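You operate a simulated robot arm through the tools that you are given. There is no shell and no other tool. Be economical: measure what you need, move in short steps, check, and stop when the job is done.

The job below is to be done with a simulated two-armed robot. You get a single attempt, and the scene is never put back.

## Task
Turn the wall switches off, padlock the red cover and prove it dead.
Fine: the grey panel's three switches, then the red one. Shut the cover, blue padlock on the peg through its tab; then try the white switch (lamp stays dark) and leave it off.

It is judged by the outcome, as a careful person would: the job done as asked, and still so three seconds after it is handed in. It fails if anything else is knocked over, pushed out of place, dropped, spilled or broken. A push-on lid holds only when it is set on centred and level and pressed home; a screw cap is set on level and turned clockwise until tight.

## Robot
Two 6-joint arms with fingered hands on one trunk, on a base that drives. Base frame: it is fixed to the floor where the robot stands at the start and does not move with it; the origin is under the middle of the robot, x ahead of it, y to its left, z up; the surface under the hand at the start is at about z = 0.8. Units: m, degrees, N and s.
The left shoulder is at the start at [0.07, 0.191, 1.373], the right one opposite. With the tool pointing down near the work surface each hand reaches from about 0.48 to 0.92 m from the robot's upright axis, wherever it stands, measured 20 degrees to its own side. Places, roughly: blue cover on the plywood wall [0.7, -0.4, 1.1]; blue handle on the plywood wall [0.9, -0.5, 1.1]; blue switch on the grey switch panel [0.9, 0, 1.4]; orange brake lever of the trolley [0.6, 0.2, 0.6]; red cover on the plywood wall [0.7, 0.1, 1.1]; red switch on the yellow switch box [0.9, 0, 1.1]; red trolley [0.7, 0, 0.5]; shank of the locking peg of the red cover [0.9, -0.1, 1.1]; white switch on the grey switch panel [0.9, 0.1, 1.3]; white tag [1, 0.75, 1.25]; yellow knob on the plywood wall [0.9, -0.4, 1.3]; yellow switch on the grey switch panel [0.9, -0.1, 1.4]; yellow tag [0.75, 1, 1]. Payload 4.7 kg a hand.
Tool frame (each hand has its own): the origin (TCP) lies between the finger pads and is the grasp point; the fingertips stand 0.036 m ahead of it; z points along the fingers, y is the line along which they close. The gripper opens to 0.12 m. The gripper's body begins 0.042 m behind the TCP. The gripper is a hand of 5 fingers: y runs from the thumb to the fingers, the wrist lies at [-0.018, -0.113, -0.198] in the tool frame, and closing takes about 1.5 s.
Orientation is that of the tool frame in the base frame, as a unit quaternion [x, y, z, w]. With the fingers straight down and the wrist toward the robot, the tool's x, y and z point along [0, 1, 0], [1, 0, 0] and [0, 0, -1] of the base frame.

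## Interface
- The arms move only by the tool send_rows. It takes "left_steps", "right_steps" or both (then of equal length, played together; a hand with none holds still); each is a list of rows, each a list of 6 numbers: the shift along the tool's x, y, z in m, then the turn, a rotation vector about the tool's x, y, z in degrees. In form: [[tx, ty, tz, rx, ry, rz], ...]. A call has 1 to 12 rows; each row is the pose to reach, as a shift and turn from the pose commanded when the call began, along the tool's axes at that moment. "left_jaw" and "right_jaw" are, for a hand that has rows, the finger opening in m, from 0 to 0.12, set as the call begins (left out, the last holds). Each row takes 0.2 s and may step no farther than 0.05 m and 8.6 degrees from the row before; otherwise, or with a gripper value out of range, the whole call is refused. A pose out of reach is approached as far as the arm can. The call stops where the force on the tool passes 90 N (or 10 N more than at its start, if that is more) or the arm is blocked; 0.2 s more then pass. The fingers move at their own pace (about 0.045 m/s each) and stop on an object; they squeeze with about 29 N. The grip force told is the motor's: it shows also when the fingers shut on nothing. Time passes only in rows, and 0.2 s behind the last, so rows that repeat a pose let the fingers close. It gives the time, the measured TCP pose, the force on the tool (base axes), the opening and the grip force at its end, in the units of the frame above (readings bear some noise), with the torque about the TCP (base axes, N m) and any sound that the robot's microphone picked up.
- Cameras (640 x 400 px; columns grow to the right, rows downward): "scene" is now at [0.152, 0.0175, 1.5919]; the picture's right is [0.14, -0.99, 0.00], its down [-0.61, -0.08, -0.79] and it looks along [0.78, 0.11, -0.61] (base axes); focal length 276 px, centre (320, 200). "left" rides on the left gripper at [-0.073, -0.091, -0.143] in its tool frame; the picture's right is [-0.80, -0.28, 0.53], its down [0.53, -0.73, 0.42] and it looks along [0.27, 0.62, 0.74] (tool axes); focal length 234 px, centre (320, 200). "right" rides on the right gripper at [0.073, -0.091, -0.143] in its tool frame; the picture's right is [-0.80, 0.28, -0.53], its down [-0.53, -0.73, 0.42] and it looks along [-0.27, 0.62, 0.74] (tool axes); focal length 234 px, centre (320, 200).
- capture(camera): a new picture of that camera. It takes no simulated time.
- lift_body(by): slides the trunk up (or, below 0, down) by that many m; the arms and the scene camera ride with it, the base frame stays. It gives what a move gives, with no picture.
- roll_base(legs): drives the robot by 1 to 6 legs, each [ahead, left, turn to the left] in m, m and degrees, along the robot's own axes; the way and the turn of a leg run together, so that a leg with both is an arc; at most 1.5 m and 180 degrees a leg. The arms and the cameras ride along, it lands a little off, and it stops where it bumps. It gives what a move gives.
- curl_fingers(index, middle, ring, little, thumb_bend, thumb_turn, hand): sets how far each is bent, from 0 (flat) to 1 (curled in); at 0.3 the hand is open as for a grip, at 0.7 the pads meet at the TCP. One left out holds its place. A second passes; each finger stops where it meets its share of the squeeze, and holds until it gets a number again. A gripper value or a shape takes the hand back. It gives what a move gives, with no picture; readings hold the bend of each and the force on index, middle, ring, little, thumb and palm. thumb_turn goes from beside the hand (0) to across from the fingers (1), as for a grip.
- grasp_type(shape, hand): the hand has 5 fingers and takes this shape, open, in about a second: jaw (thumb against the fingers, like two jaws); tri (thumb and two fingers); tip (a fingertip pinch); poke (one finger out to press); point (the index stretched); flat (the hand flat); cup (the hand cupped); fist (a fist). The gripper value then closes the fingers along that shape, each until it touches; the sizes above hold for jaw. It gives what a move gives, with no picture.
- pan_tilt(pan, tilt): turns the head with the scene camera to pan (to the left, within 86 degrees either way) and tilt (down, from -29 to 69), counted from straight ahead of the robot. It gives what a move gives.
- locate(camera, pixels): for up to 12 pixels [column, row] of the newest picture of that camera ("zoom" is the newest enlarged one), the place [x, y, z] in the base frame of the surface seen there, good to about 0.002 m, but the place of the scene camera against the robot may be out by one fixed shift of up to 0.025 m in any direction. It takes no simulated time.
- inspect(camera, box): a new picture of the part [left, top, right, bottom] of that camera's present view, enlarged. It takes no simulated time.
- close_job(): hands the job in; it is judged then, once.

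Go step by step. Measure first, check grasps and placings, and put right what went wrong. The budget is 80 turns and 78 pictures, counting those below and the enlarged ones. Unless the task says otherwise, let go and move clear before handing in, and close with one line.

The tools are called after ">>>" by a JSON object that holds its "fn" and its "kwargs". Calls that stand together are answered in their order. send_rows: Moves the arms, as the interface text tells. Its arguments: {"type":"object","properties":{"left_steps":{"type":"array"},"left_jaw":{"type":"number"},"right_steps":{"type":"array"},"right_jaw":{"type":"number"}},"required":[]} The other tools are called the same way: lift_body (by) slides the trunk up or down; grasp_type (shape, hand) gives the hand a shape; curl_fingers (index, middle, ring, little, thumb_bend, thumb_turn, hand) moves the fingers one by one; roll_base (legs) drives the base; pan_tilt (pan, tilt) turns the head that bears the scene camera; capture (camera) takes a picture; locate (camera, pixels) gives the place of the surface under pixels of a picture; inspect (camera, box) takes an enlarged picture of a part of a camera's view; close_job () hands the job in.

At the start:

```text
time: 0.0
left_tcp_pos: [0.5178, 0.3798, 0.9993]
left_tcp_rot: [0.707, 0.707, 0.0, 0.0]
left_force: [0.0, 0.6, 0.3]
left_ft_torque: [-0.02, -0.01, 0.02]
left_grip_width: 0.1196
left_grasp_force: 0.0
left_shape: jaw
left_bend: [0.3, 0.3, 0.3, 0.3, 0.3, 0.98]
left_finger forces: [0.0, 0.1, 0.1, 0.0, 0.0, 0.0]
right_tcp_pos: [0.6842, -0.1822, 1.1487]
right_tcp_rot: [0.707, 0.707, 0.001, 0.001]
right_force: [0.1, 0.3, 0.1]
right_ft_torque: [-0.01, -0.02, 0.03]
right_grip_width: 0.1197
right_grasp_force: 0.1
right_shape: jaw
right_bend: [0.3, 0.3, 0.3, 0.3, 0.3, 0.98]
right_finger forces: [0.1, 0.0, 0.0, 0.0, 0.1, 0.0]
trunk travel left (down, up): [-0.85, 0.09]
robot x, y, heading: [0.0005, -0.001, -0.1]
head pan, tilt: [7.9, 37.9]
```

scene: 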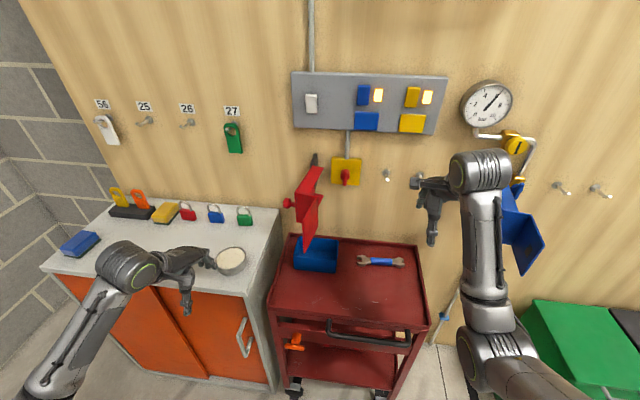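
right: 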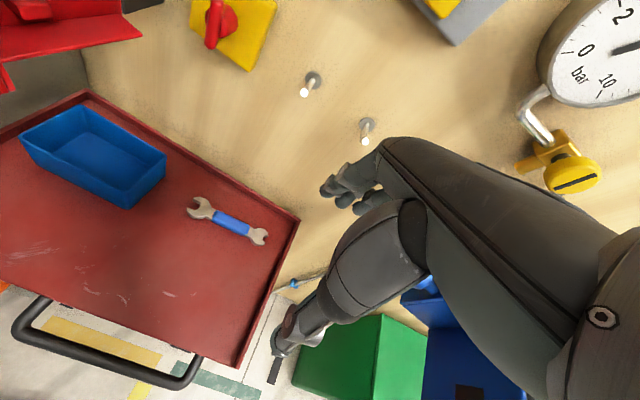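
left: 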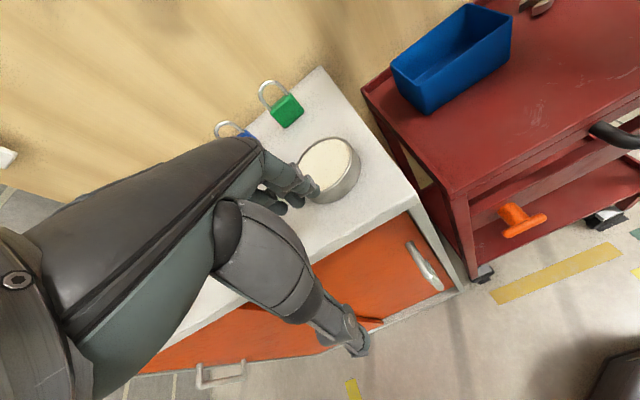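

The scene shows the grey panel (292-447, 70-135), the red cover open around (310,210), and the padlocks on the counter around (215,213). I'll zoom in on these first.

>>> {"fn": "inspect", "kwargs": {"camera": "scene", "box": [270, 60, 470, 185]}}

>>> {"fn": "inspect", "kwargs": {"camera": "scene", "box": [270, 140, 450, 255]}}

>>> {"fn": "inspect", "kwargs": {"camera": "scene", "box": [90, 150, 290, 275]}}

>>> {"fn": "locate", "kwargs": {"camera": "scene", "pixels": [[311, 98], [311, 108], [363, 95], [366, 121], [412, 97], [411, 123], [378, 95], [346, 172], [346, 182], [387, 175], [289, 203], [310, 190]]}}

```text
3.20 times, centred on (370, 122) of scene
```

zoom: 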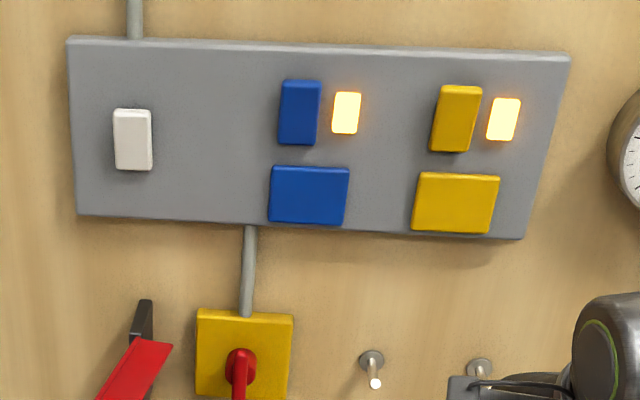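

```text
3.48 times, centred on (360, 198) of scene
```

zoom: 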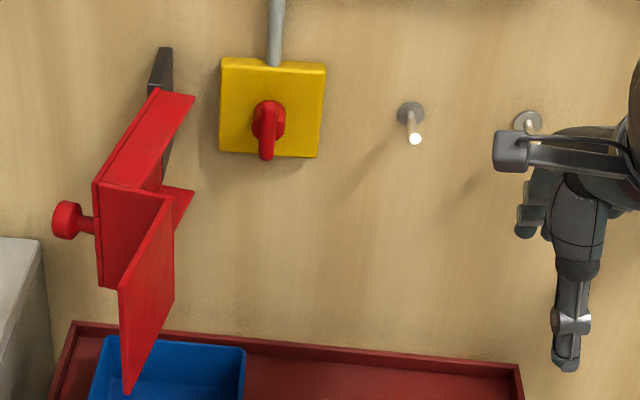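

```text
3.20 times, centred on (190, 212) of scene
```

zoom: 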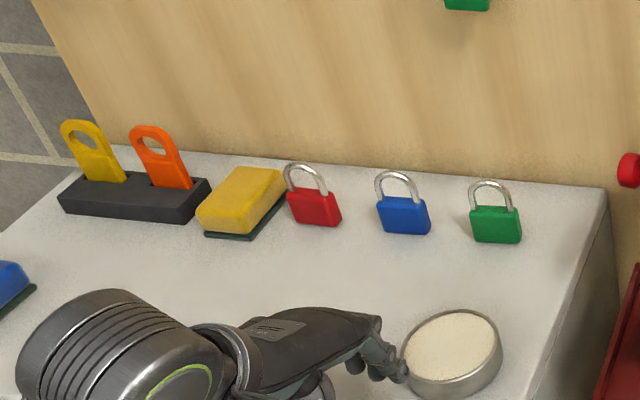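

```text
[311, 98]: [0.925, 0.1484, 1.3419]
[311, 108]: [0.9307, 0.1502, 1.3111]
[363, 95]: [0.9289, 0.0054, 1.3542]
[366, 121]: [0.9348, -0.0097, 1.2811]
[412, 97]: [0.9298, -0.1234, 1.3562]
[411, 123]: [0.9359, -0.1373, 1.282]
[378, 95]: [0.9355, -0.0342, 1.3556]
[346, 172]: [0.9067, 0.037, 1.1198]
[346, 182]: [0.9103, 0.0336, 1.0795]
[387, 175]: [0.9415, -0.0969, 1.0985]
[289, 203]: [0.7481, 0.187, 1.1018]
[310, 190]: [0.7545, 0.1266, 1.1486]
```

Zoom shows white, blue and yellow rockers with two lamps lit. I'll look closer at the rocker tilt and look up for other lamps.

>>> {"fn": "inspect", "kwargs": {"camera": "scene", "box": [296, 80, 386, 136]}}

>>> {"fn": "locate", "kwargs": {"camera": "zoom", "pixels": [[110, 105], [110, 150], [108, 225], [475, 50], [475, 100], [470, 160], [500, 240], [500, 340], [585, 110], [250, 150], [545, 260], [420, 260]]}}

>>> {"fn": "inspect", "kwargs": {"camera": "scene", "box": [376, 80, 466, 136]}}

>>> {"fn": "pan_tilt", "kwargs": {"pan": 0, "tilt": 0}}

>>> {"fn": "capture", "kwargs": {"camera": "scene"}}

```text
7.11 times, centred on (341, 108) of scene
```

zoom: 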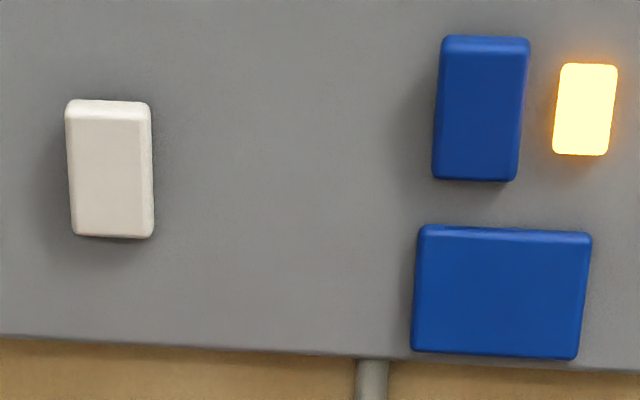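

```text
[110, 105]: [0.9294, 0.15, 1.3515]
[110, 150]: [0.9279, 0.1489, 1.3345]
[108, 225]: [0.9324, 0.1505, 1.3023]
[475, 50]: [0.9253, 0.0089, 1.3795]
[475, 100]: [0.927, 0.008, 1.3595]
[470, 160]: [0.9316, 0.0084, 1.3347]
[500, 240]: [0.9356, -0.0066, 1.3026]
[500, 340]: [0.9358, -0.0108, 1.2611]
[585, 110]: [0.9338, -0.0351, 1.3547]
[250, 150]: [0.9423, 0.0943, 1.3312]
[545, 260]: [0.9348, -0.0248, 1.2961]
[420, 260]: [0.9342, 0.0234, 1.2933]
```

```text
7.11 times, centred on (421, 108) of scene
```

zoom: 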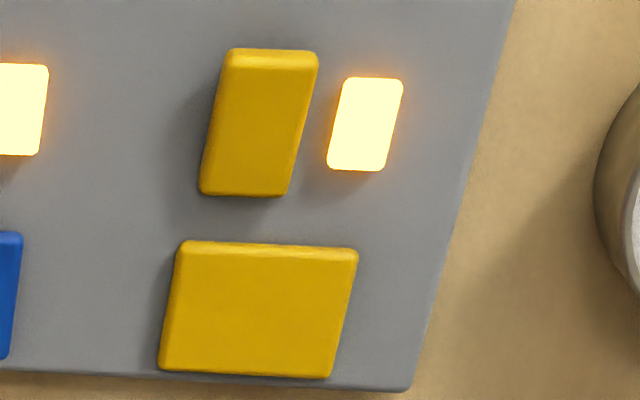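

```text
time: 1.0
left_tcp_pos: [0.5176, 0.3796, 0.9999]
left_tcp_rot: [0.707, 0.707, 0.0, 0.0]
left_force: [0.4, 0.0, 0.8]
left_ft_torque: [0.0, 0.01, -0.02]
left_grip_width: 0.1196
left_grasp_force: 0.1
left_shape: jaw
left_bend: [0.3, 0.3, 0.3, 0.3, 0.3, 0.98]
left_finger forces: [0.1, 0.0, 0.0, 0.1, 0.0, 0.0]
right_tcp_pos: [0.685, -0.1826, 1.1491]
right_tcp_rot: [0.707, 0.707, 0.0, 0.0]
right_force: [0.1, -0.2, 0.1]
right_ft_torque: [0.0, 0.0, -0.01]
right_grip_width: 0.1196
right_grasp_force: 0.0
right_shape: jaw
right_bend: [0.3, 0.3, 0.3, 0.3, 0.3, 0.98]
right_finger forces: [0.0, 0.0, 0.1, 0.1, 0.0, 0.0]
trunk travel left (down, up): [-0.85, 0.09]
robot x, y, heading: [-0.0011, -0.0009, -0.2]
head pan, tilt: [0.0, 0.0]
```

```text
69 pictures are left
```

scene: 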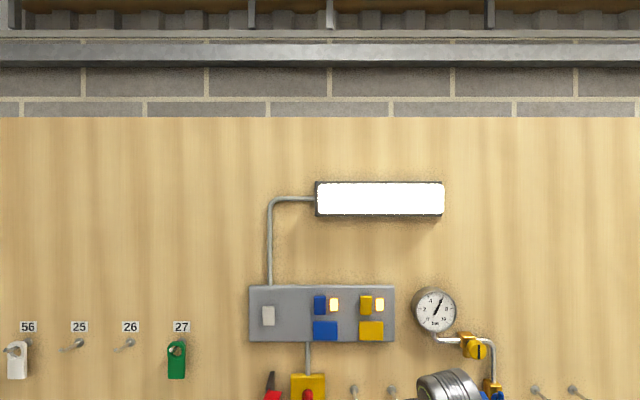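

The white switch feeds the tube lamp through the conduit. All three rockers stick out at the top (blue top x=.925, bottom .932), so their upper ends need pressing. I'll put the right hand in the poke shape and turn it to point forward while raising it.

>>> {"fn": "grasp_type", "kwargs": {"hand": "right", "shape": "poke"}}

>>> {"fn": "send_rows", "kwargs": {"right_steps": [[0, 0, -0.018, -8.18, 0, 0], [0, 0, -0.036, -16.36, 0, 0], [0, 0, -0.054, -24.5, 0, 0], [0, 0, -0.072, -32.7, 0, 0], [0, 0, -0.09, -40.9, 0, 0], [0, 0, -0.108, -49.1, 0, 0], [0, 0, -0.126, -57.3, 0, 0], [0, 0, -0.144, -65.4, 0, 0], [0, 0, -0.162, -73.6, 0, 0], [0, 0, -0.18, -81.8, 0, 0], [0, 0, -0.2, -90, 0, 0], [0, 0, -0.2, -90, 0, 0]]}}

>>> {"fn": "pan_tilt", "kwargs": {"pan": 0, "tilt": 25}}

>>> {"fn": "capture", "kwargs": {"camera": "scene"}}

>>> {"fn": "capture", "kwargs": {"camera": "right"}}

```text
time: 1.9
left_tcp_pos: [0.5188, 0.3795, 0.9992]
left_tcp_rot: [0.707, 0.707, 0.0, 0.0]
left_force: [-0.3, 0.0, 0.9]
left_ft_torque: [0.01, -0.02, -0.02]
left_grip_width: 0.1196
left_grasp_force: 0.0
left_shape: jaw
left_bend: [0.3, 0.3, 0.3, 0.3, 0.3, 0.98]
left_finger forces: [0.0, 0.1, 0.1, 0.0, 0.0, 0.1]
right_tcp_pos: [0.6838, -0.1823, 1.1493]
right_tcp_rot: [0.707, 0.707, 0.0, 0.0]
right_force: [-0.2, -0.2, 0.4]
right_ft_torque: [-0.02, 0.01, 0.0]
right_grip_width: 0.0
right_grasp_force: 0.0
right_shape: poke
right_bend: [0.7, 0.7, 0.99, 0.99, 1.0, 1.0]
right_finger forces: [0.0, 0.1, 0.0, 0.1, 0.1, 0.0]
trunk travel left (down, up): [-0.85, 0.09]
robot x, y, heading: [0.0006, 0.0037, -0.2]
head pan, tilt: [0.0, 0.0]
```

```text
time: 4.5
left_tcp_pos: [0.5184, 0.3802, 0.9997]
left_tcp_rot: [0.707, 0.707, 0.0, 0.0]
left_force: [-0.3, -0.5, -0.6]
left_ft_torque: [-0.02, 0.03, -0.01]
left_grip_width: 0.1197
left_grasp_force: 0.0
left_shape: jaw
left_bend: [0.3, 0.3, 0.3, 0.3, 0.3, 0.98]
left_finger forces: [0.1, 0.0, 0.0, 0.0, 0.0, 0.0]
right_tcp_pos: [0.6835, -0.1822, 1.3504]
right_tcp_rot: [0.5, 0.5, 0.5, 0.501]
right_force: [0.4, -0.4, -0.5]
right_ft_torque: [0.02, 0.03, -0.01]
right_grip_width: 0.0
right_grasp_force: 0.0
right_shape: poke
right_bend: [0.7, 0.7, 0.99, 0.99, 1.0, 1.0]
right_finger forces: [0.0, 0.0, 0.0, 0.0, 0.0, 0.0]
trunk travel left (down, up): [-0.85, 0.09]
robot x, y, heading: [0.0029, -0.0003, 0.1]
head pan, tilt: [0.0, 0.0]
```

```text
time: 5.4
left_tcp_pos: [0.5184, 0.3797, 0.9998]
left_tcp_rot: [0.707, 0.707, -0.001, 0.0]
left_force: [-0.6, -0.7, 0.0]
left_ft_torque: [-0.01, -0.01, -0.04]
left_grip_width: 0.1196
left_grasp_force: 0.0
left_shape: jaw
left_bend: [0.3, 0.3, 0.3, 0.3, 0.3, 0.98]
left_finger forces: [0.0, 0.0, 0.0, 0.0, 0.0, 0.1]
right_tcp_pos: [0.6834, -0.1819, 1.3514]
right_tcp_rot: [0.5, 0.5, 0.5, 0.5]
right_force: [-0.2, -0.7, -0.5]
right_ft_torque: [0.02, -0.01, -0.05]
right_grip_width: 0.0
right_grasp_force: 0.0
right_shape: poke
right_bend: [0.7, 0.7, 0.99, 0.99, 1.0, 1.0]
right_finger forces: [0.1, 0.0, 0.0, 0.0, 0.1, 0.0]
trunk travel left (down, up): [-0.85, 0.09]
robot x, y, heading: [0.0065, 0.0013, 0.1]
head pan, tilt: [0.0, 25.0]
```

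```text
68 pictures are left
```

scene: 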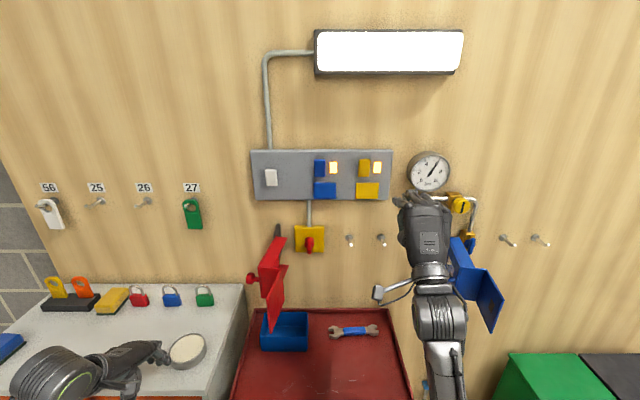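

```text
67 pictures are left
```

right: 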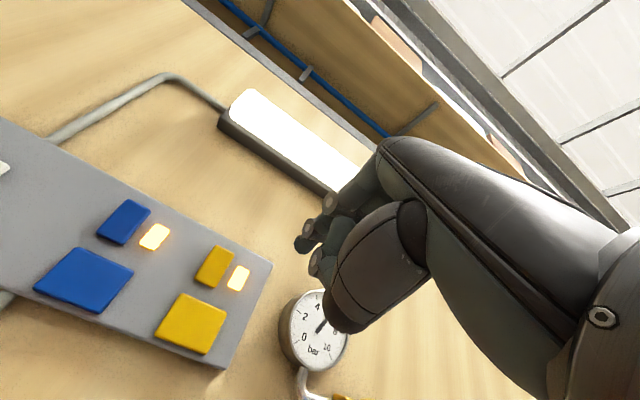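

The hand points forward now. I'll locate the panel through the right camera, which carries no scene shift, and find the fingertips.

>>> {"fn": "locate", "kwargs": {"camera": "right", "pixels": [[220, 252], [207, 282], [136, 210], [112, 238], [2, 168], [240, 278], [307, 243], [316, 258], [330, 202], [250, 180], [190, 322], [80, 280]]}}

>>> {"fn": "inspect", "kwargs": {"camera": "right", "box": [280, 160, 408, 240]}}

>>> {"fn": "inspect", "kwargs": {"camera": "scene", "box": [340, 140, 500, 240]}}

>>> {"fn": "locate", "kwargs": {"camera": "scene", "pixels": [[364, 162], [319, 163], [270, 172], [362, 173], [319, 175], [270, 183], [412, 195], [350, 240], [381, 240], [310, 240], [310, 249], [278, 230]]}}

```text
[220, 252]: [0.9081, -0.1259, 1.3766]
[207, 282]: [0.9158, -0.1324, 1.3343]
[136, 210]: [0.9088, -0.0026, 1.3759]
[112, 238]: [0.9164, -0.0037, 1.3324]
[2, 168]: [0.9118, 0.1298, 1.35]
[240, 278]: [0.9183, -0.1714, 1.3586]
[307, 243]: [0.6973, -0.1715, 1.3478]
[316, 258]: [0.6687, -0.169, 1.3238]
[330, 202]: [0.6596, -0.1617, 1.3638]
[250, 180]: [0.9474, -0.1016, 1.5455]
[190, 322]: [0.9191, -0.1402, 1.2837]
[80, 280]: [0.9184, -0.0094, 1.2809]
```

```text
5.00 times, centred on (344, 200) of right
```

zoom: 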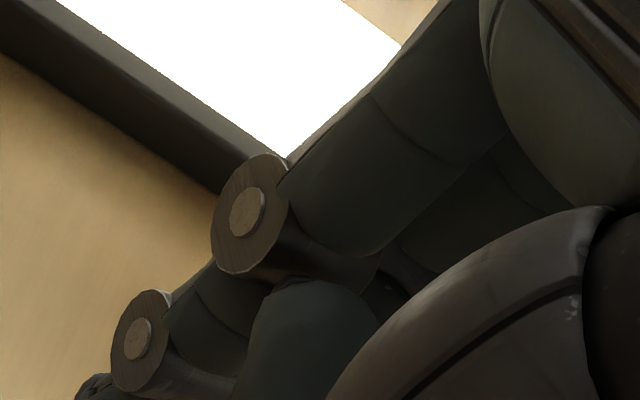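

```text
4.00 times, centred on (420, 190) of scene
```

zoom: 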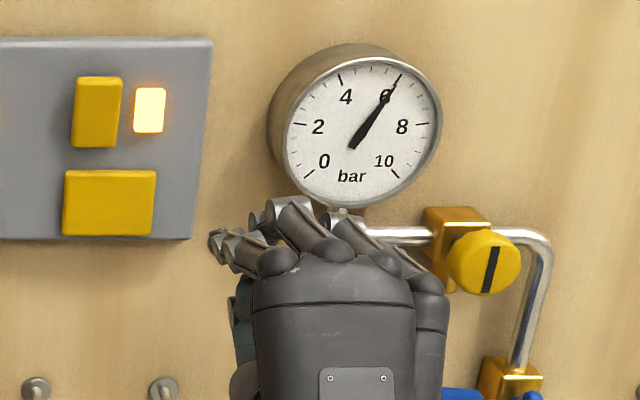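

```text
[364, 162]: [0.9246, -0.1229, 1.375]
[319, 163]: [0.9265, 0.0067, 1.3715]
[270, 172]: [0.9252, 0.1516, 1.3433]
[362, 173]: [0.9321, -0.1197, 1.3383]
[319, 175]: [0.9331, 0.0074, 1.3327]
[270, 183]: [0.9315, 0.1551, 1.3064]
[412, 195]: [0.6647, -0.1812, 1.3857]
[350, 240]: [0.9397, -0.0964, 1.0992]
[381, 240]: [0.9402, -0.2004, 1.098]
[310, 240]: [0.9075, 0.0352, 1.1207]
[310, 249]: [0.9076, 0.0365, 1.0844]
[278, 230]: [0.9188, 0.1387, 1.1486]
```

Comparing yellow's top gives scene shift about +0.017 in x. The poke shape leaves two fingers at the TCP, so I'll try index only with the middle finger curled in.

>>> {"fn": "curl_fingers", "kwargs": {"hand": "right", "index": 0.5, "middle": 1, "ring": 1, "little": 1, "thumb_bend": 1, "thumb_turn": 0.4}}

>>> {"fn": "capture", "kwargs": {"camera": "right"}}

>>> {"fn": "inspect", "kwargs": {"camera": "scene", "box": [360, 150, 480, 225]}}

```text
time: 6.4
left_tcp_pos: [0.5185, 0.3793, 1.0]
left_tcp_rot: [0.707, 0.707, -0.001, 0.0]
left_force: [-0.2, -0.4, -0.1]
left_ft_torque: [-0.01, -0.01, 0.01]
left_grip_width: 0.1196
left_grasp_force: 0.0
left_shape: jaw
left_bend: [0.3, 0.3, 0.3, 0.3, 0.3, 0.98]
left_finger forces: [0.0, 0.0, 0.1, 0.0, 0.1, 0.0]
right_tcp_pos: [0.6838, -0.1824, 1.3493]
right_tcp_rot: [0.5, 0.5, 0.501, 0.499]
right_force: [-0.9, 0.0, 0.0]
right_ft_torque: [-0.03, 0.01, 0.01]
right_grip_width: 0.051
right_grasp_force: 0.1
right_shape: fingers
right_bend: [0.5, 1.0, 1.0, 1.0, 1.0, 0.41]
right_finger forces: [0.0, 0.0, 0.1, 0.0, 0.0, 0.0]
trunk travel left (down, up): [-0.85, 0.09]
robot x, y, heading: [0.0011, 0.0028, -0.2]
head pan, tilt: [0.0, 25.0]
```

```text
64 pictures are left
```

right: 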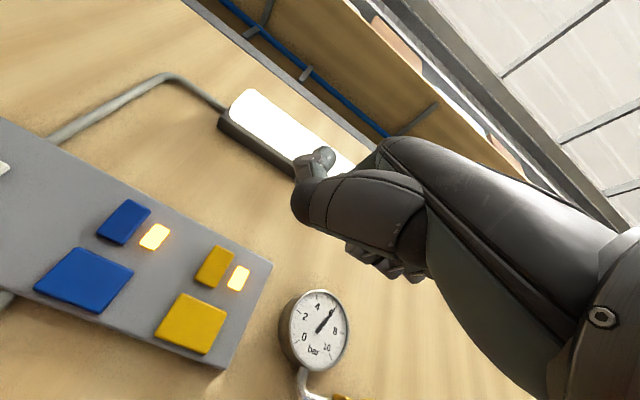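

```text
5.33 times, centred on (420, 188) of scene
```

zoom: 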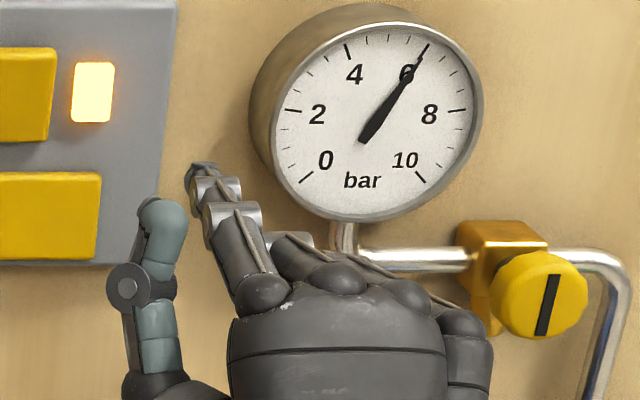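

The index finger now stands alone; its tip is at zoom (203,170). I'll locate that tip and the thumb tip.

>>> {"fn": "locate", "kwargs": {"camera": "zoom", "pixels": [[203, 167], [196, 175], [215, 168], [210, 185], [160, 205], [215, 205], [290, 240]]}}

```text
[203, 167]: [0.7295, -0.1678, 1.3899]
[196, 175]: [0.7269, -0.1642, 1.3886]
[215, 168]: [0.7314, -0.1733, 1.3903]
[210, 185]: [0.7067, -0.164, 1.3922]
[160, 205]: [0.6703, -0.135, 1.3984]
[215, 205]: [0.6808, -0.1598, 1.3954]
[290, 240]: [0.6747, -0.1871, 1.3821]
```

Index tip sits about (+0.03, +0.012, +0.03) from the TCP. I'll approach yellow's upper end and stop about 5 cm short.

>>> {"fn": "send_rows", "kwargs": {"right_steps": [[0.02, -0.004, 0.035, 0, 0, 0], [0.044, -0.008, 0.07, 0, 0, 0], [0.044, -0.008, 0.11, 0, 0, 0], [0.044, -0.008, 0.15, 0, 0, 0], [0.044, -0.008, 0.165, 0, 0, 0]]}}

>>> {"fn": "inspect", "kwargs": {"camera": "scene", "box": [310, 140, 410, 202]}}

>>> {"fn": "capture", "kwargs": {"camera": "right"}}

```text
time: 7.6
left_tcp_pos: [0.5183, 0.38, 0.9998]
left_tcp_rot: [0.707, 0.707, 0.001, 0.0]
left_force: [0.5, -0.5, 0.1]
left_ft_torque: [-0.02, 0.01, 0.01]
left_grip_width: 0.1197
left_grasp_force: 0.0
left_shape: jaw
left_bend: [0.3, 0.3, 0.3, 0.3, 0.3, 0.98]
left_finger forces: [0.0, 0.1, 0.0, 0.0, 0.0, 0.0]
right_tcp_pos: [0.8489, -0.1367, 1.3408]
right_tcp_rot: [0.5, 0.5, 0.499, 0.5]
right_force: [-0.1, 0.0, 0.1]
right_ft_torque: [0.0, 0.0, -0.01]
right_grip_width: 0.0511
right_grasp_force: 0.1
right_shape: fingers
right_bend: [0.5, 1.0, 1.0, 1.0, 1.0, 0.41]
right_finger forces: [0.0, 0.0, 0.0, 0.0, 0.1, 0.0]
trunk travel left (down, up): [-0.85, 0.09]
robot x, y, heading: [0.0, 0.0004, 0.2]
head pan, tilt: [0.0, 25.0]
```

```text
6.40 times, centred on (360, 171) of scene
```

zoom: 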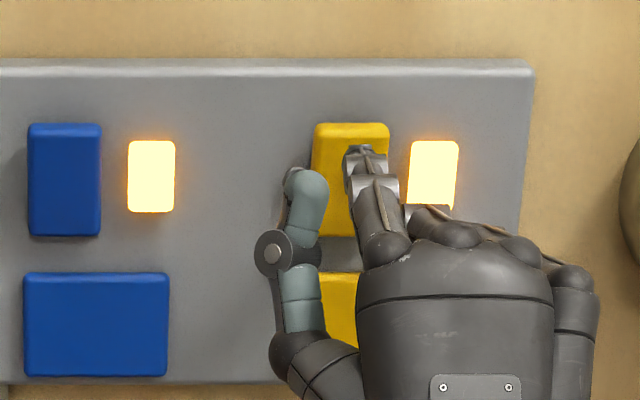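

```text
61 pictures are left
```

right: 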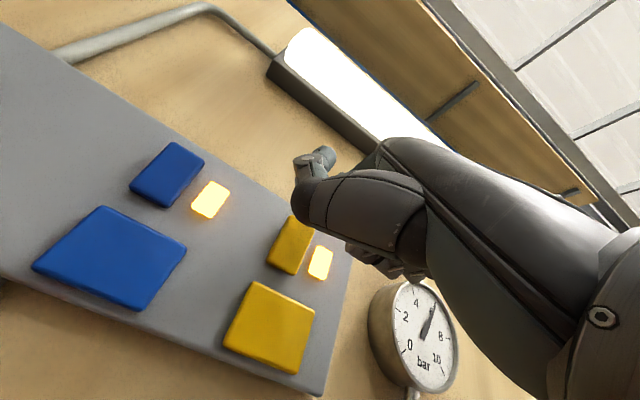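

The fingertip is lined up with yellow's upper half. I'll push in small steps, watching force.

>>> {"fn": "send_rows", "kwargs": {"right_steps": [[0.004, 0.003, 0.01, 0, 0, 0], [0.004, 0.003, 0.018, 0, 0, 0], [0.004, 0.003, 0.024, 0, 0, 0], [0.004, 0.003, 0.03, 0, 0, 0], [0.004, 0.003, 0.035, 0, 0, 0]]}}

>>> {"fn": "inspect", "kwargs": {"camera": "scene", "box": [310, 140, 410, 202]}}

```text
time: 8.8
left_tcp_pos: [0.5173, 0.3802, 1.0005]
left_tcp_rot: [0.707, 0.707, 0.001, 0.001]
left_force: [0.9, 0.4, -0.1]
left_ft_torque: [-0.03, 0.03, 0.0]
left_grip_width: 0.1196
left_grasp_force: 0.0
left_shape: jaw
left_bend: [0.3, 0.3, 0.3, 0.3, 0.3, 0.98]
left_finger forces: [0.0, 0.0, 0.0, 0.0, 0.1, 0.0]
right_tcp_pos: [0.8803, -0.1345, 1.3481]
right_tcp_rot: [0.5, 0.499, 0.5, 0.501]
right_force: [-19.4, 0.4, 0.0]
right_ft_torque: [-0.03, -0.71, 0.19]
right_grip_width: 0.0511
right_grasp_force: 9.6
right_shape: fingers
right_bend: [0.5, 1.0, 1.0, 1.0, 1.0, 0.41]
right_finger forces: [19.0, 0.0, 0.1, 0.1, 0.1, 0.1]
trunk travel left (down, up): [-0.85, 0.09]
robot x, y, heading: [0.0011, -0.0015, 0.2]
head pan, tilt: [0.0, 25.0]
```

```text
6.40 times, centred on (360, 171) of scene
```

zoom: 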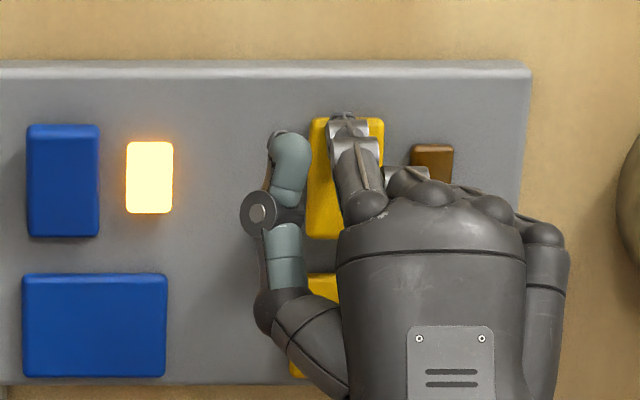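

Yellow's lamp went dark under 19 N. I'll back off and press blue, 0.128 m to the left.

>>> {"fn": "send_rows", "kwargs": {"right_steps": [[0, 0, -0.03, 0, 0, 0], [0.03, -0.005, -0.045, 0, 0, 0], [0.075, -0.005, -0.045, 0, 0, 0], [0.115, -0.005, -0.045, 0, 0, 0], [0.128, -0.005, -0.04, 0, 0, 0], [0.128, -0.005, -0.025, 0, 0, 0], [0.128, -0.005, -0.015, 0, 0, 0], [0.128, -0.005, -0.007, 0, 0, 0], [0.128, -0.005, 0, 0, 0, 0]]}}

>>> {"fn": "inspect", "kwargs": {"camera": "scene", "box": [250, 120, 410, 220]}}

```text
time: 10.8
left_tcp_pos: [0.5141, 0.3801, 1.0031]
left_tcp_rot: [0.707, 0.707, 0.002, 0.002]
left_force: [0.1, 0.5, -0.2]
left_ft_torque: [-0.04, 0.01, 0.0]
left_grip_width: 0.1194
left_grasp_force: 0.0
left_shape: jaw
left_bend: [0.3, 0.3, 0.3, 0.3, 0.3, 0.98]
left_finger forces: [0.0, 0.0, 0.1, 0.1, 0.0, 0.0]
right_tcp_pos: [0.8775, -0.0061, 1.3446]
right_tcp_rot: [0.499, 0.498, 0.502, 0.502]
right_force: [-29.9, -0.2, -3.6]
right_ft_torque: [-0.01, -1.11, 0.38]
right_grip_width: 0.0519
right_grasp_force: 14.7
right_shape: fingers
right_bend: [0.52, 1.0, 1.0, 1.0, 1.0, 0.41]
right_finger forces: [29.1, 0.0, 0.1, 0.0, 0.0, 0.1]
trunk travel left (down, up): [-0.85, 0.09]
robot x, y, heading: [0.0002, -0.0018, -0.3]
head pan, tilt: [0.0, 25.0]
```

```text
4.00 times, centred on (330, 170) of scene
```

zoom: 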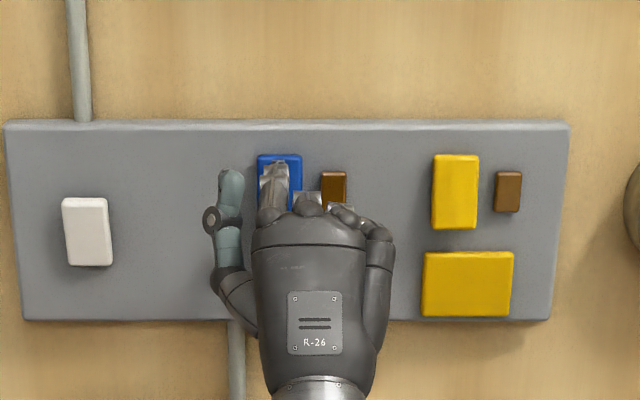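

Both lamps are dark. Next is white, 0.143 m left and 0.028 m lower.

>>> {"fn": "send_rows", "kwargs": {"right_steps": [[0, 0, -0.03, 0, 0, 0], [0.04, -0.01, -0.045, 0, 0, 0], [0.085, -0.028, -0.045, 0, 0, 0], [0.125, -0.028, -0.045, 0, 0, 0], [0.145, -0.028, -0.04, 0, 0, 0], [0.145, -0.028, -0.025, 0, 0, 0], [0.145, -0.028, -0.015, 0, 0, 0], [0.145, -0.028, -0.008, 0, 0, 0], [0.145, -0.028, -0.002, 0, 0, 0]]}}

>>> {"fn": "capture", "kwargs": {"camera": "scene"}}

```text
time: 12.8
left_tcp_pos: [0.5209, 0.3733, 1.0011]
left_tcp_rot: [0.708, 0.706, 0.002, -0.002]
left_force: [0.4, 0.2, -0.2]
left_ft_torque: [0.0, 0.01, -0.02]
left_grip_width: 0.1196
left_grasp_force: 0.0
left_shape: jaw
left_bend: [0.3, 0.3, 0.3, 0.3, 0.3, 0.98]
left_finger forces: [0.1, 0.0, 0.1, 0.0, 0.0, 0.0]
right_tcp_pos: [0.8838, 0.1279, 1.3125]
right_tcp_rot: [0.503, 0.496, 0.501, 0.5]
right_force: [-1.7, -30.4, -0.6]
right_ft_torque: [1.23, 0.06, -0.92]
right_grip_width: 0.056
right_grasp_force: 14.6
right_shape: fingers
right_bend: [0.48, 1.0, 1.0, 1.0, 1.0, 0.41]
right_finger forces: [29.8, 0.0, 0.0, 0.0, 0.0, 0.0]
trunk travel left (down, up): [-0.85, 0.09]
robot x, y, heading: [-0.0012, -0.0018, -0.0]
head pan, tilt: [0.0, 25.0]
```

```text
58 pictures are left
```

scene: 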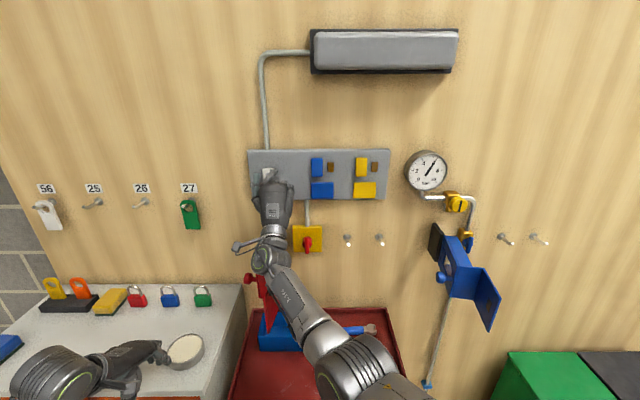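

The tube lamp went dark, though the finger felt a 30 N sideways load, so it may have slid off the rocker. I'll back off and check the tilt.

>>> {"fn": "send_rows", "kwargs": {"right_steps": [[-0.01, 0, -0.02, 0, 0, 0], [-0.01, 0, -0.05, 0, 0, 0], [-0.01, 0, -0.09, 0, 0, 0], [-0.05, 0, -0.12, 0, 0, 0], [-0.09, 0, -0.12, 0, 0, 0]]}}

>>> {"fn": "inspect", "kwargs": {"camera": "scene", "box": [245, 125, 405, 225]}}

>>> {"fn": "inspect", "kwargs": {"camera": "scene", "box": [240, 200, 400, 300]}}

>>> {"fn": "capture", "kwargs": {"camera": "right"}}

```text
time: 13.9
left_tcp_pos: [0.5171, 0.3789, 1.0015]
left_tcp_rot: [0.707, 0.707, 0.001, 0.0]
left_force: [-1.0, 0.3, 0.5]
left_ft_torque: [0.03, 0.01, -0.03]
left_grip_width: 0.1196
left_grasp_force: 0.0
left_shape: jaw
left_bend: [0.3, 0.3, 0.3, 0.3, 0.3, 0.98]
left_finger forces: [0.1, 0.1, 0.1, 0.0, 0.0, 0.0]
right_tcp_pos: [0.8371, -0.0081, 1.3254]
right_tcp_rot: [0.477, 0.489, 0.465, 0.563]
right_force: [-1.2, -0.1, -0.6]
right_ft_torque: [0.02, 0.03, 0.0]
right_grip_width: 0.0512
right_grasp_force: 0.1
right_shape: fingers
right_bend: [0.5, 1.0, 1.0, 1.0, 1.0, 0.41]
right_finger forces: [0.0, 0.0, 0.1, 0.0, 0.0, 0.1]
right hand out of reach, approached as far as the arm can: row 2, 3, 4, 5
trunk travel left (down, up): [-0.85, 0.09]
robot x, y, heading: [-0.0037, 0.0017, -0.2]
head pan, tilt: [0.0, 25.0]
stopped in row 5 (right hand): the arm was blocked; the commanded pose is now the measured one
```

```text
4.00 times, centred on (325, 175) of scene
```

zoom: 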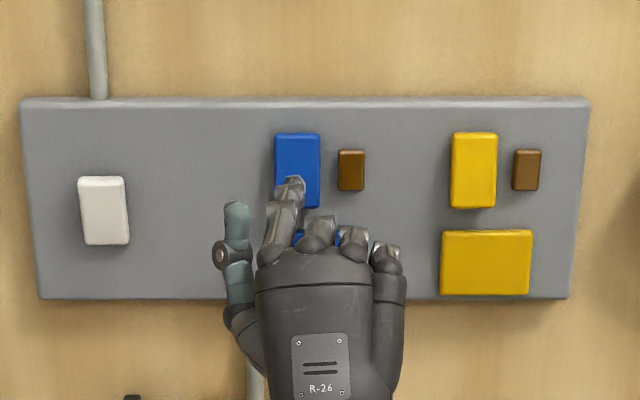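

```text
4.00 times, centred on (320, 250) of scene
```

zoom: 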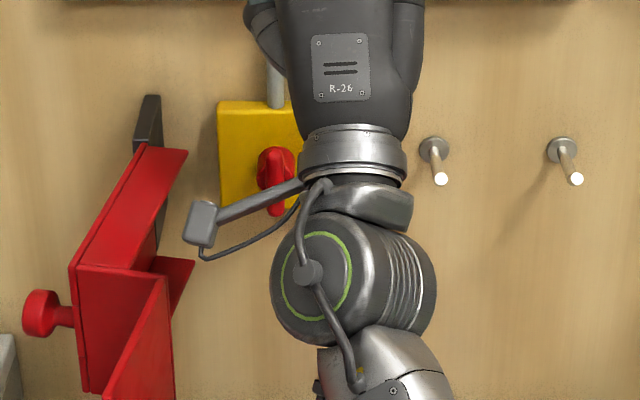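

```text
55 pictures are left
```

right: 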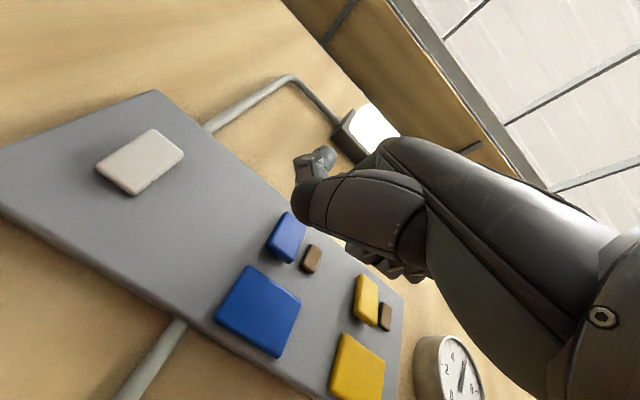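

The right view shows the lamp looking bright at (375,130), so I'll check the lamp itself from the scene camera.

>>> {"fn": "capture", "kwargs": {"camera": "scene"}}

>>> {"fn": "locate", "kwargs": {"camera": "right", "pixels": [[152, 145], [135, 175], [118, 165], [168, 155], [285, 232], [120, 110], [60, 200]]}}

```text
54 pictures are left
```

scene: 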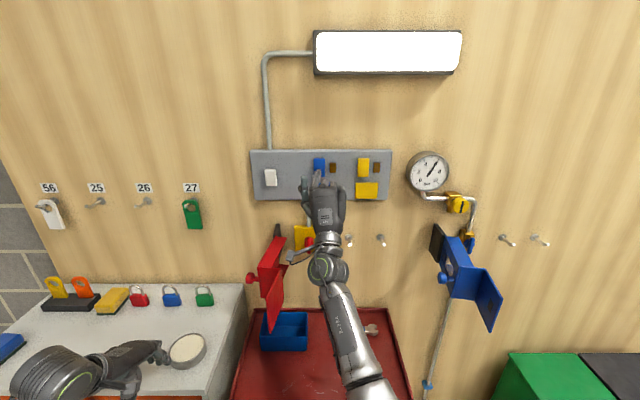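

```text
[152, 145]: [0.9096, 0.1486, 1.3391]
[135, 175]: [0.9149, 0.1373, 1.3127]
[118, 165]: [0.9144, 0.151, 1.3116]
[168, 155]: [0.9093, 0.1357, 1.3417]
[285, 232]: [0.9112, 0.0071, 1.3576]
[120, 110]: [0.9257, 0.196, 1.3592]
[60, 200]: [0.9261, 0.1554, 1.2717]
```

White flipped back on: the tube is lit again, because the right arm hit its reach limit there and dragged the finger. I'll withdraw the right hand to its own side and use the left hand for white.

>>> {"fn": "send_rows", "kwargs": {"right_steps": [[0, 0, -0.03, 0.9, 1.2, 1.5], [-0.03, 0, -0.06, 1.9, 2.4, 3], [-0.07, 0, -0.08, 3.8, 4.8, 6.1], [-0.11, 0, -0.1, 3.8, 4.8, 6.1], [-0.15, 0, -0.12, 3.8, 4.8, 6.1], [-0.19, 0, -0.14, 3.8, 4.8, 6.1]]}}

>>> {"fn": "curl_fingers", "kwargs": {"hand": "left", "index": 0.5, "middle": 1, "ring": 1, "little": 1, "thumb_bend": 1, "thumb_turn": 0.4}}

>>> {"fn": "send_rows", "kwargs": {"left_steps": [[0, 0, -0.03, -8.18, 0, 0], [0, 0, -0.06, -16.36, 0, 0], [0, 0, -0.09, -24.5, 0, 0], [0, 0, -0.12, -32.7, 0, 0], [0, 0, -0.15, -40.9, 0, 0], [0, 0, -0.18, -49.1, 0, 0], [0, 0, -0.21, -57.3, 0, 0], [-0.02, 0.02, -0.235, -65.4, 0, 0], [-0.06, 0.04, -0.26, -73.6, 0, 0], [-0.1, 0.07, -0.28, -81.8, 0, 0], [-0.14, 0.09, -0.31, -90, 0, 0], [-0.18, 0.12, -0.31, -90, 0, 0]]}}

>>> {"fn": "capture", "kwargs": {"camera": "scene"}}

```text
time: 15.3
left_tcp_pos: [0.5181, 0.3782, 1.0005]
left_tcp_rot: [0.707, 0.707, 0.001, -0.001]
left_force: [-0.7, -0.1, -0.3]
left_ft_torque: [0.04, 0.02, 0.0]
left_grip_width: 0.1197
left_grasp_force: 0.1
left_shape: jaw
left_bend: [0.3, 0.3, 0.3, 0.3, 0.3, 0.98]
left_finger forces: [0.0, 0.0, 0.0, 0.1, 0.0, 0.1]
right_tcp_pos: [0.6809, -0.2071, 1.3376]
right_tcp_rot: [0.507, 0.484, 0.411, 0.583]
right_force: [0.4, 3.7, -0.2]
right_ft_torque: [0.06, 0.0, -0.1]
right_grip_width: 0.0513
right_grasp_force: 0.1
right_shape: fingers
right_bend: [0.5, 1.0, 1.0, 1.0, 1.0, 0.41]
right_finger forces: [0.0, 0.0, 0.0, 0.0, 0.0, 0.0]
trunk travel left (down, up): [-0.85, 0.09]
robot x, y, heading: [0.0029, -0.002, 0.1]
head pan, tilt: [0.0, 25.0]
```

```text
time: 16.3
left_tcp_pos: [0.5184, 0.38, 1.0]
left_tcp_rot: [0.708, 0.707, 0.0, 0.0]
left_force: [-0.3, 1.2, 0.7]
left_ft_torque: [-0.04, 0.03, -0.02]
left_grip_width: 0.0513
left_grasp_force: 0.1
left_shape: fingers
left_bend: [0.5, 1.0, 1.0, 1.0, 1.0, 0.41]
left_finger forces: [0.1, 0.0, 0.1, 0.1, 0.1, 0.1]
right_tcp_pos: [0.6807, -0.1837, 1.3367]
right_tcp_rot: [0.503, 0.502, 0.495, 0.5]
right_force: [1.2, -0.2, 0.3]
right_ft_torque: [0.0, 0.01, 0.02]
right_grip_width: 0.0512
right_grasp_force: 0.1
right_shape: fingers
right_bend: [0.5, 1.0, 1.0, 1.0, 1.0, 0.41]
right_finger forces: [0.1, 0.0, 0.0, 0.0, 0.0, 0.0]
trunk travel left (down, up): [-0.85, 0.09]
robot x, y, heading: [-0.0001, -0.0008, -0.1]
head pan, tilt: [0.0, 25.0]
```

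```text
refused: row 9 steps farther than a row can; nothing moved
```

```text
53 pictures are left
```

scene: 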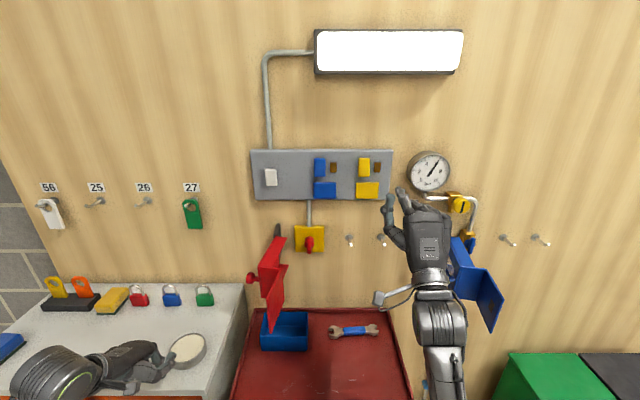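

The right hand is clear; the left move was refused for step size. I'll resend it with smaller steps.

>>> {"fn": "send_rows", "kwargs": {"left_steps": [[0, 0, -0.03, -8.18, 0, 0], [0, 0, -0.06, -16.36, 0, 0], [0, 0, -0.09, -24.5, 0, 0], [0, 0, -0.12, -32.7, 0, 0], [0, 0, -0.15, -40.9, 0, 0], [0, 0, -0.18, -49.1, 0, 0], [0, 0, -0.21, -57.3, 0, 0], [-0.02, 0.02, -0.235, -65.4, 0, 0], [-0.05, 0.04, -0.26, -73.6, 0, 0], [-0.08, 0.06, -0.285, -81.8, 0, 0], [-0.11, 0.08, -0.307, -90, 0, 0], [-0.15, 0.1, -0.307, -90, 0, 0]]}}

>>> {"fn": "send_rows", "kwargs": {"left_steps": [[-0.03, 0, 0.03, 0, 0, 0], [-0.06, 0, 0.07, 0, 0, 0], [-0.073, 0, 0.115, 0, 0, 0], [-0.073, 0, 0.16, 0, 0, 0], [-0.073, 0, 0.205, 0, 0, 0]]}}

>>> {"fn": "inspect", "kwargs": {"camera": "scene", "box": [210, 125, 370, 225]}}

>>> {"fn": "capture", "kwargs": {"camera": "left"}}

```text
time: 18.9
left_tcp_pos: [0.6192, 0.2261, 1.3029]
left_tcp_rot: [0.5, 0.499, 0.501, 0.499]
left_force: [0.6, -0.6, 0.1]
left_ft_torque: [0.01, 0.02, 0.06]
left_grip_width: 0.0513
left_grasp_force: 0.0
left_shape: fingers
left_bend: [0.5, 1.0, 1.0, 1.0, 1.0, 0.41]
left_finger forces: [0.0, 0.1, 0.0, 0.0, 0.1, 0.0]
left hand out of reach, approached as far as the arm can: row 5, 6, 7
right_tcp_pos: [0.6832, -0.1875, 1.3364]
right_tcp_rot: [0.503, 0.501, 0.496, 0.5]
right_force: [0.1, 0.1, 0.0]
right_ft_torque: [-0.04, 0.0, 0.04]
right_grip_width: 0.0513
right_grasp_force: 0.0
right_shape: fingers
right_bend: [0.5, 1.0, 1.0, 1.0, 1.0, 0.41]
right_finger forces: [0.1, 0.0, 0.1, 0.0, 0.0, 0.1]
trunk travel left (down, up): [-0.85, 0.09]
robot x, y, heading: [0.0002, -0.0026, 0.3]
head pan, tilt: [0.0, 25.0]
```

```text
time: 20.1
left_tcp_pos: [0.8288, 0.154, 1.3003]
left_tcp_rot: [0.502, 0.515, 0.462, 0.519]
left_force: [-0.9, 1.1, 1.0]
left_ft_torque: [-0.01, 0.08, 0.01]
left_grip_width: 0.051
left_grasp_force: 0.0
left_shape: fingers
left_bend: [0.5, 1.0, 1.0, 1.0, 1.0, 0.41]
left_finger forces: [0.0, 0.0, 0.1, 0.0, 0.1, 0.0]
right_tcp_pos: [0.6836, -0.1843, 1.3363]
right_tcp_rot: [0.502, 0.503, 0.496, 0.499]
right_force: [0.2, -0.4, -0.3]
right_ft_torque: [-0.01, -0.05, -0.01]
right_grip_width: 0.0511
right_grasp_force: 0.0
right_shape: fingers
right_bend: [0.5, 1.0, 1.0, 1.0, 1.0, 0.41]
right_finger forces: [0.0, 0.0, 0.0, 0.0, 0.0, 0.0]
trunk travel left (down, up): [-0.85, 0.09]
robot x, y, heading: [-0.0021, -0.0014, -0.0]
head pan, tilt: [0.0, 25.0]
```

```text
4.00 times, centred on (290, 175) of scene
```

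zoom: 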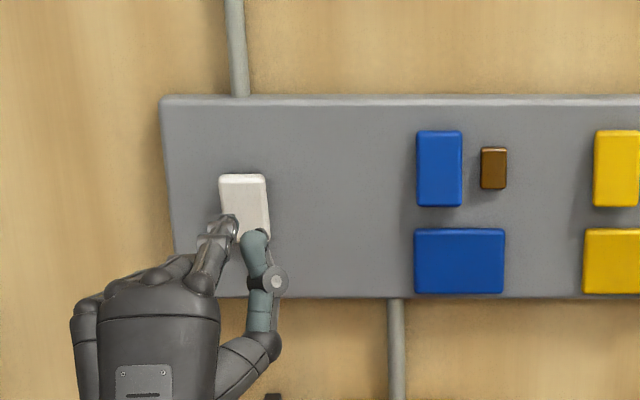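

```text
51 pictures are left
```

left: 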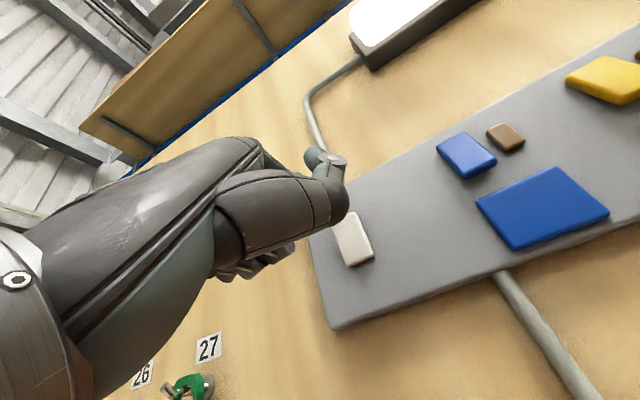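

The left finger is left of and below white's top. I'll locate the tip and let the pose settle.

>>> {"fn": "locate", "kwargs": {"camera": "zoom", "pixels": [[230, 220], [224, 222], [215, 228], [243, 180], [243, 200], [250, 232]]}}

>>> {"fn": "send_rows", "kwargs": {"left_steps": [[0, 0, 0, 0, 0, 0], [0, 0, 0, 0, 0, 0]]}}

>>> {"fn": "inspect", "kwargs": {"camera": "scene", "box": [210, 125, 370, 225]}}

```text
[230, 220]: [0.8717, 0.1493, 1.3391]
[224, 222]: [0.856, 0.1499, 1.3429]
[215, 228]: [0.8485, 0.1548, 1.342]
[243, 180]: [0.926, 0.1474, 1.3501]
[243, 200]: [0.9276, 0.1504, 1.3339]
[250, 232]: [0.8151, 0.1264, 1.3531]
```

```text
time: 20.7
left_tcp_pos: [0.8239, 0.1558, 1.3061]
left_tcp_rot: [0.5, 0.5, 0.5, 0.5]
left_force: [0.7, -0.7, 0.2]
left_ft_torque: [0.01, 0.01, -0.01]
left_grip_width: 0.0512
left_grasp_force: 0.0
left_shape: fingers
left_bend: [0.5, 1.0, 1.0, 1.0, 1.0, 0.41]
left_finger forces: [0.0, 0.0, 0.0, 0.0, 0.1, 0.0]
right_tcp_pos: [0.6829, -0.1853, 1.3368]
right_tcp_rot: [0.502, 0.502, 0.496, 0.5]
right_force: [0.1, 0.4, 0.2]
right_ft_torque: [-0.03, 0.03, 0.0]
right_grip_width: 0.0512
right_grasp_force: 0.0
right_shape: fingers
right_bend: [0.5, 1.0, 1.0, 1.0, 1.0, 0.41]
right_finger forces: [0.0, 0.0, 0.1, 0.1, 0.1, 0.1]
trunk travel left (down, up): [-0.85, 0.09]
robot x, y, heading: [0.0017, -0.0029, -0.1]
head pan, tilt: [0.0, 25.0]
```

```text
4.00 times, centred on (290, 175) of scene
```

zoom: 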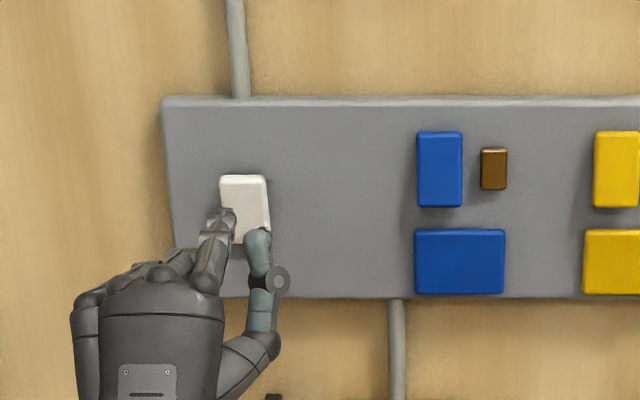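

The pose settled straight. Pushing white's upper end now in small steps.

>>> {"fn": "send_rows", "kwargs": {"left_steps": [[-0.003, 0, 0.02, 0, 0, 0], [-0.003, 0, 0.035, 0, 0, 0], [-0.003, 0, 0.042, 0, 0, 0], [-0.003, 0, 0.048, 0, 0, 0], [-0.003, 0, 0.053, 0, 0, 0], [-0.003, 0, 0.057, 0, 0, 0]]}}

>>> {"fn": "capture", "kwargs": {"camera": "scene"}}

```text
time: 22.1
left_tcp_pos: [0.8766, 0.1536, 1.3099]
left_tcp_rot: [0.498, 0.499, 0.501, 0.502]
left_force: [-18.3, -0.9, -2.9]
left_ft_torque: [0.04, -0.59, -0.26]
left_grip_width: 0.0512
left_grasp_force: 8.4
left_shape: fingers
left_bend: [0.52, 1.0, 1.0, 1.0, 1.0, 0.41]
left_finger forces: [16.8, 0.1, 0.0, 0.1, 0.0, 0.0]
right_tcp_pos: [0.6765, -0.1841, 1.3394]
right_tcp_rot: [0.501, 0.501, 0.497, 0.501]
right_force: [-0.6, -0.8, 0.1]
right_ft_torque: [0.02, 0.01, -0.03]
right_grip_width: 0.0513
right_grasp_force: 0.0
right_shape: fingers
right_bend: [0.5, 1.0, 1.0, 1.0, 1.0, 0.41]
right_finger forces: [0.0, 0.1, 0.1, 0.1, 0.0, 0.1]
trunk travel left (down, up): [-0.85, 0.09]
robot x, y, heading: [-0.0006, -0.0011, 0.2]
head pan, tilt: [0.0, 25.0]
```

```text
49 pictures are left
```

scene: 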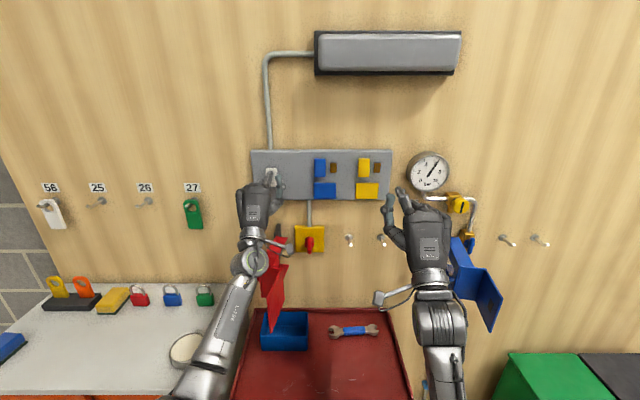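

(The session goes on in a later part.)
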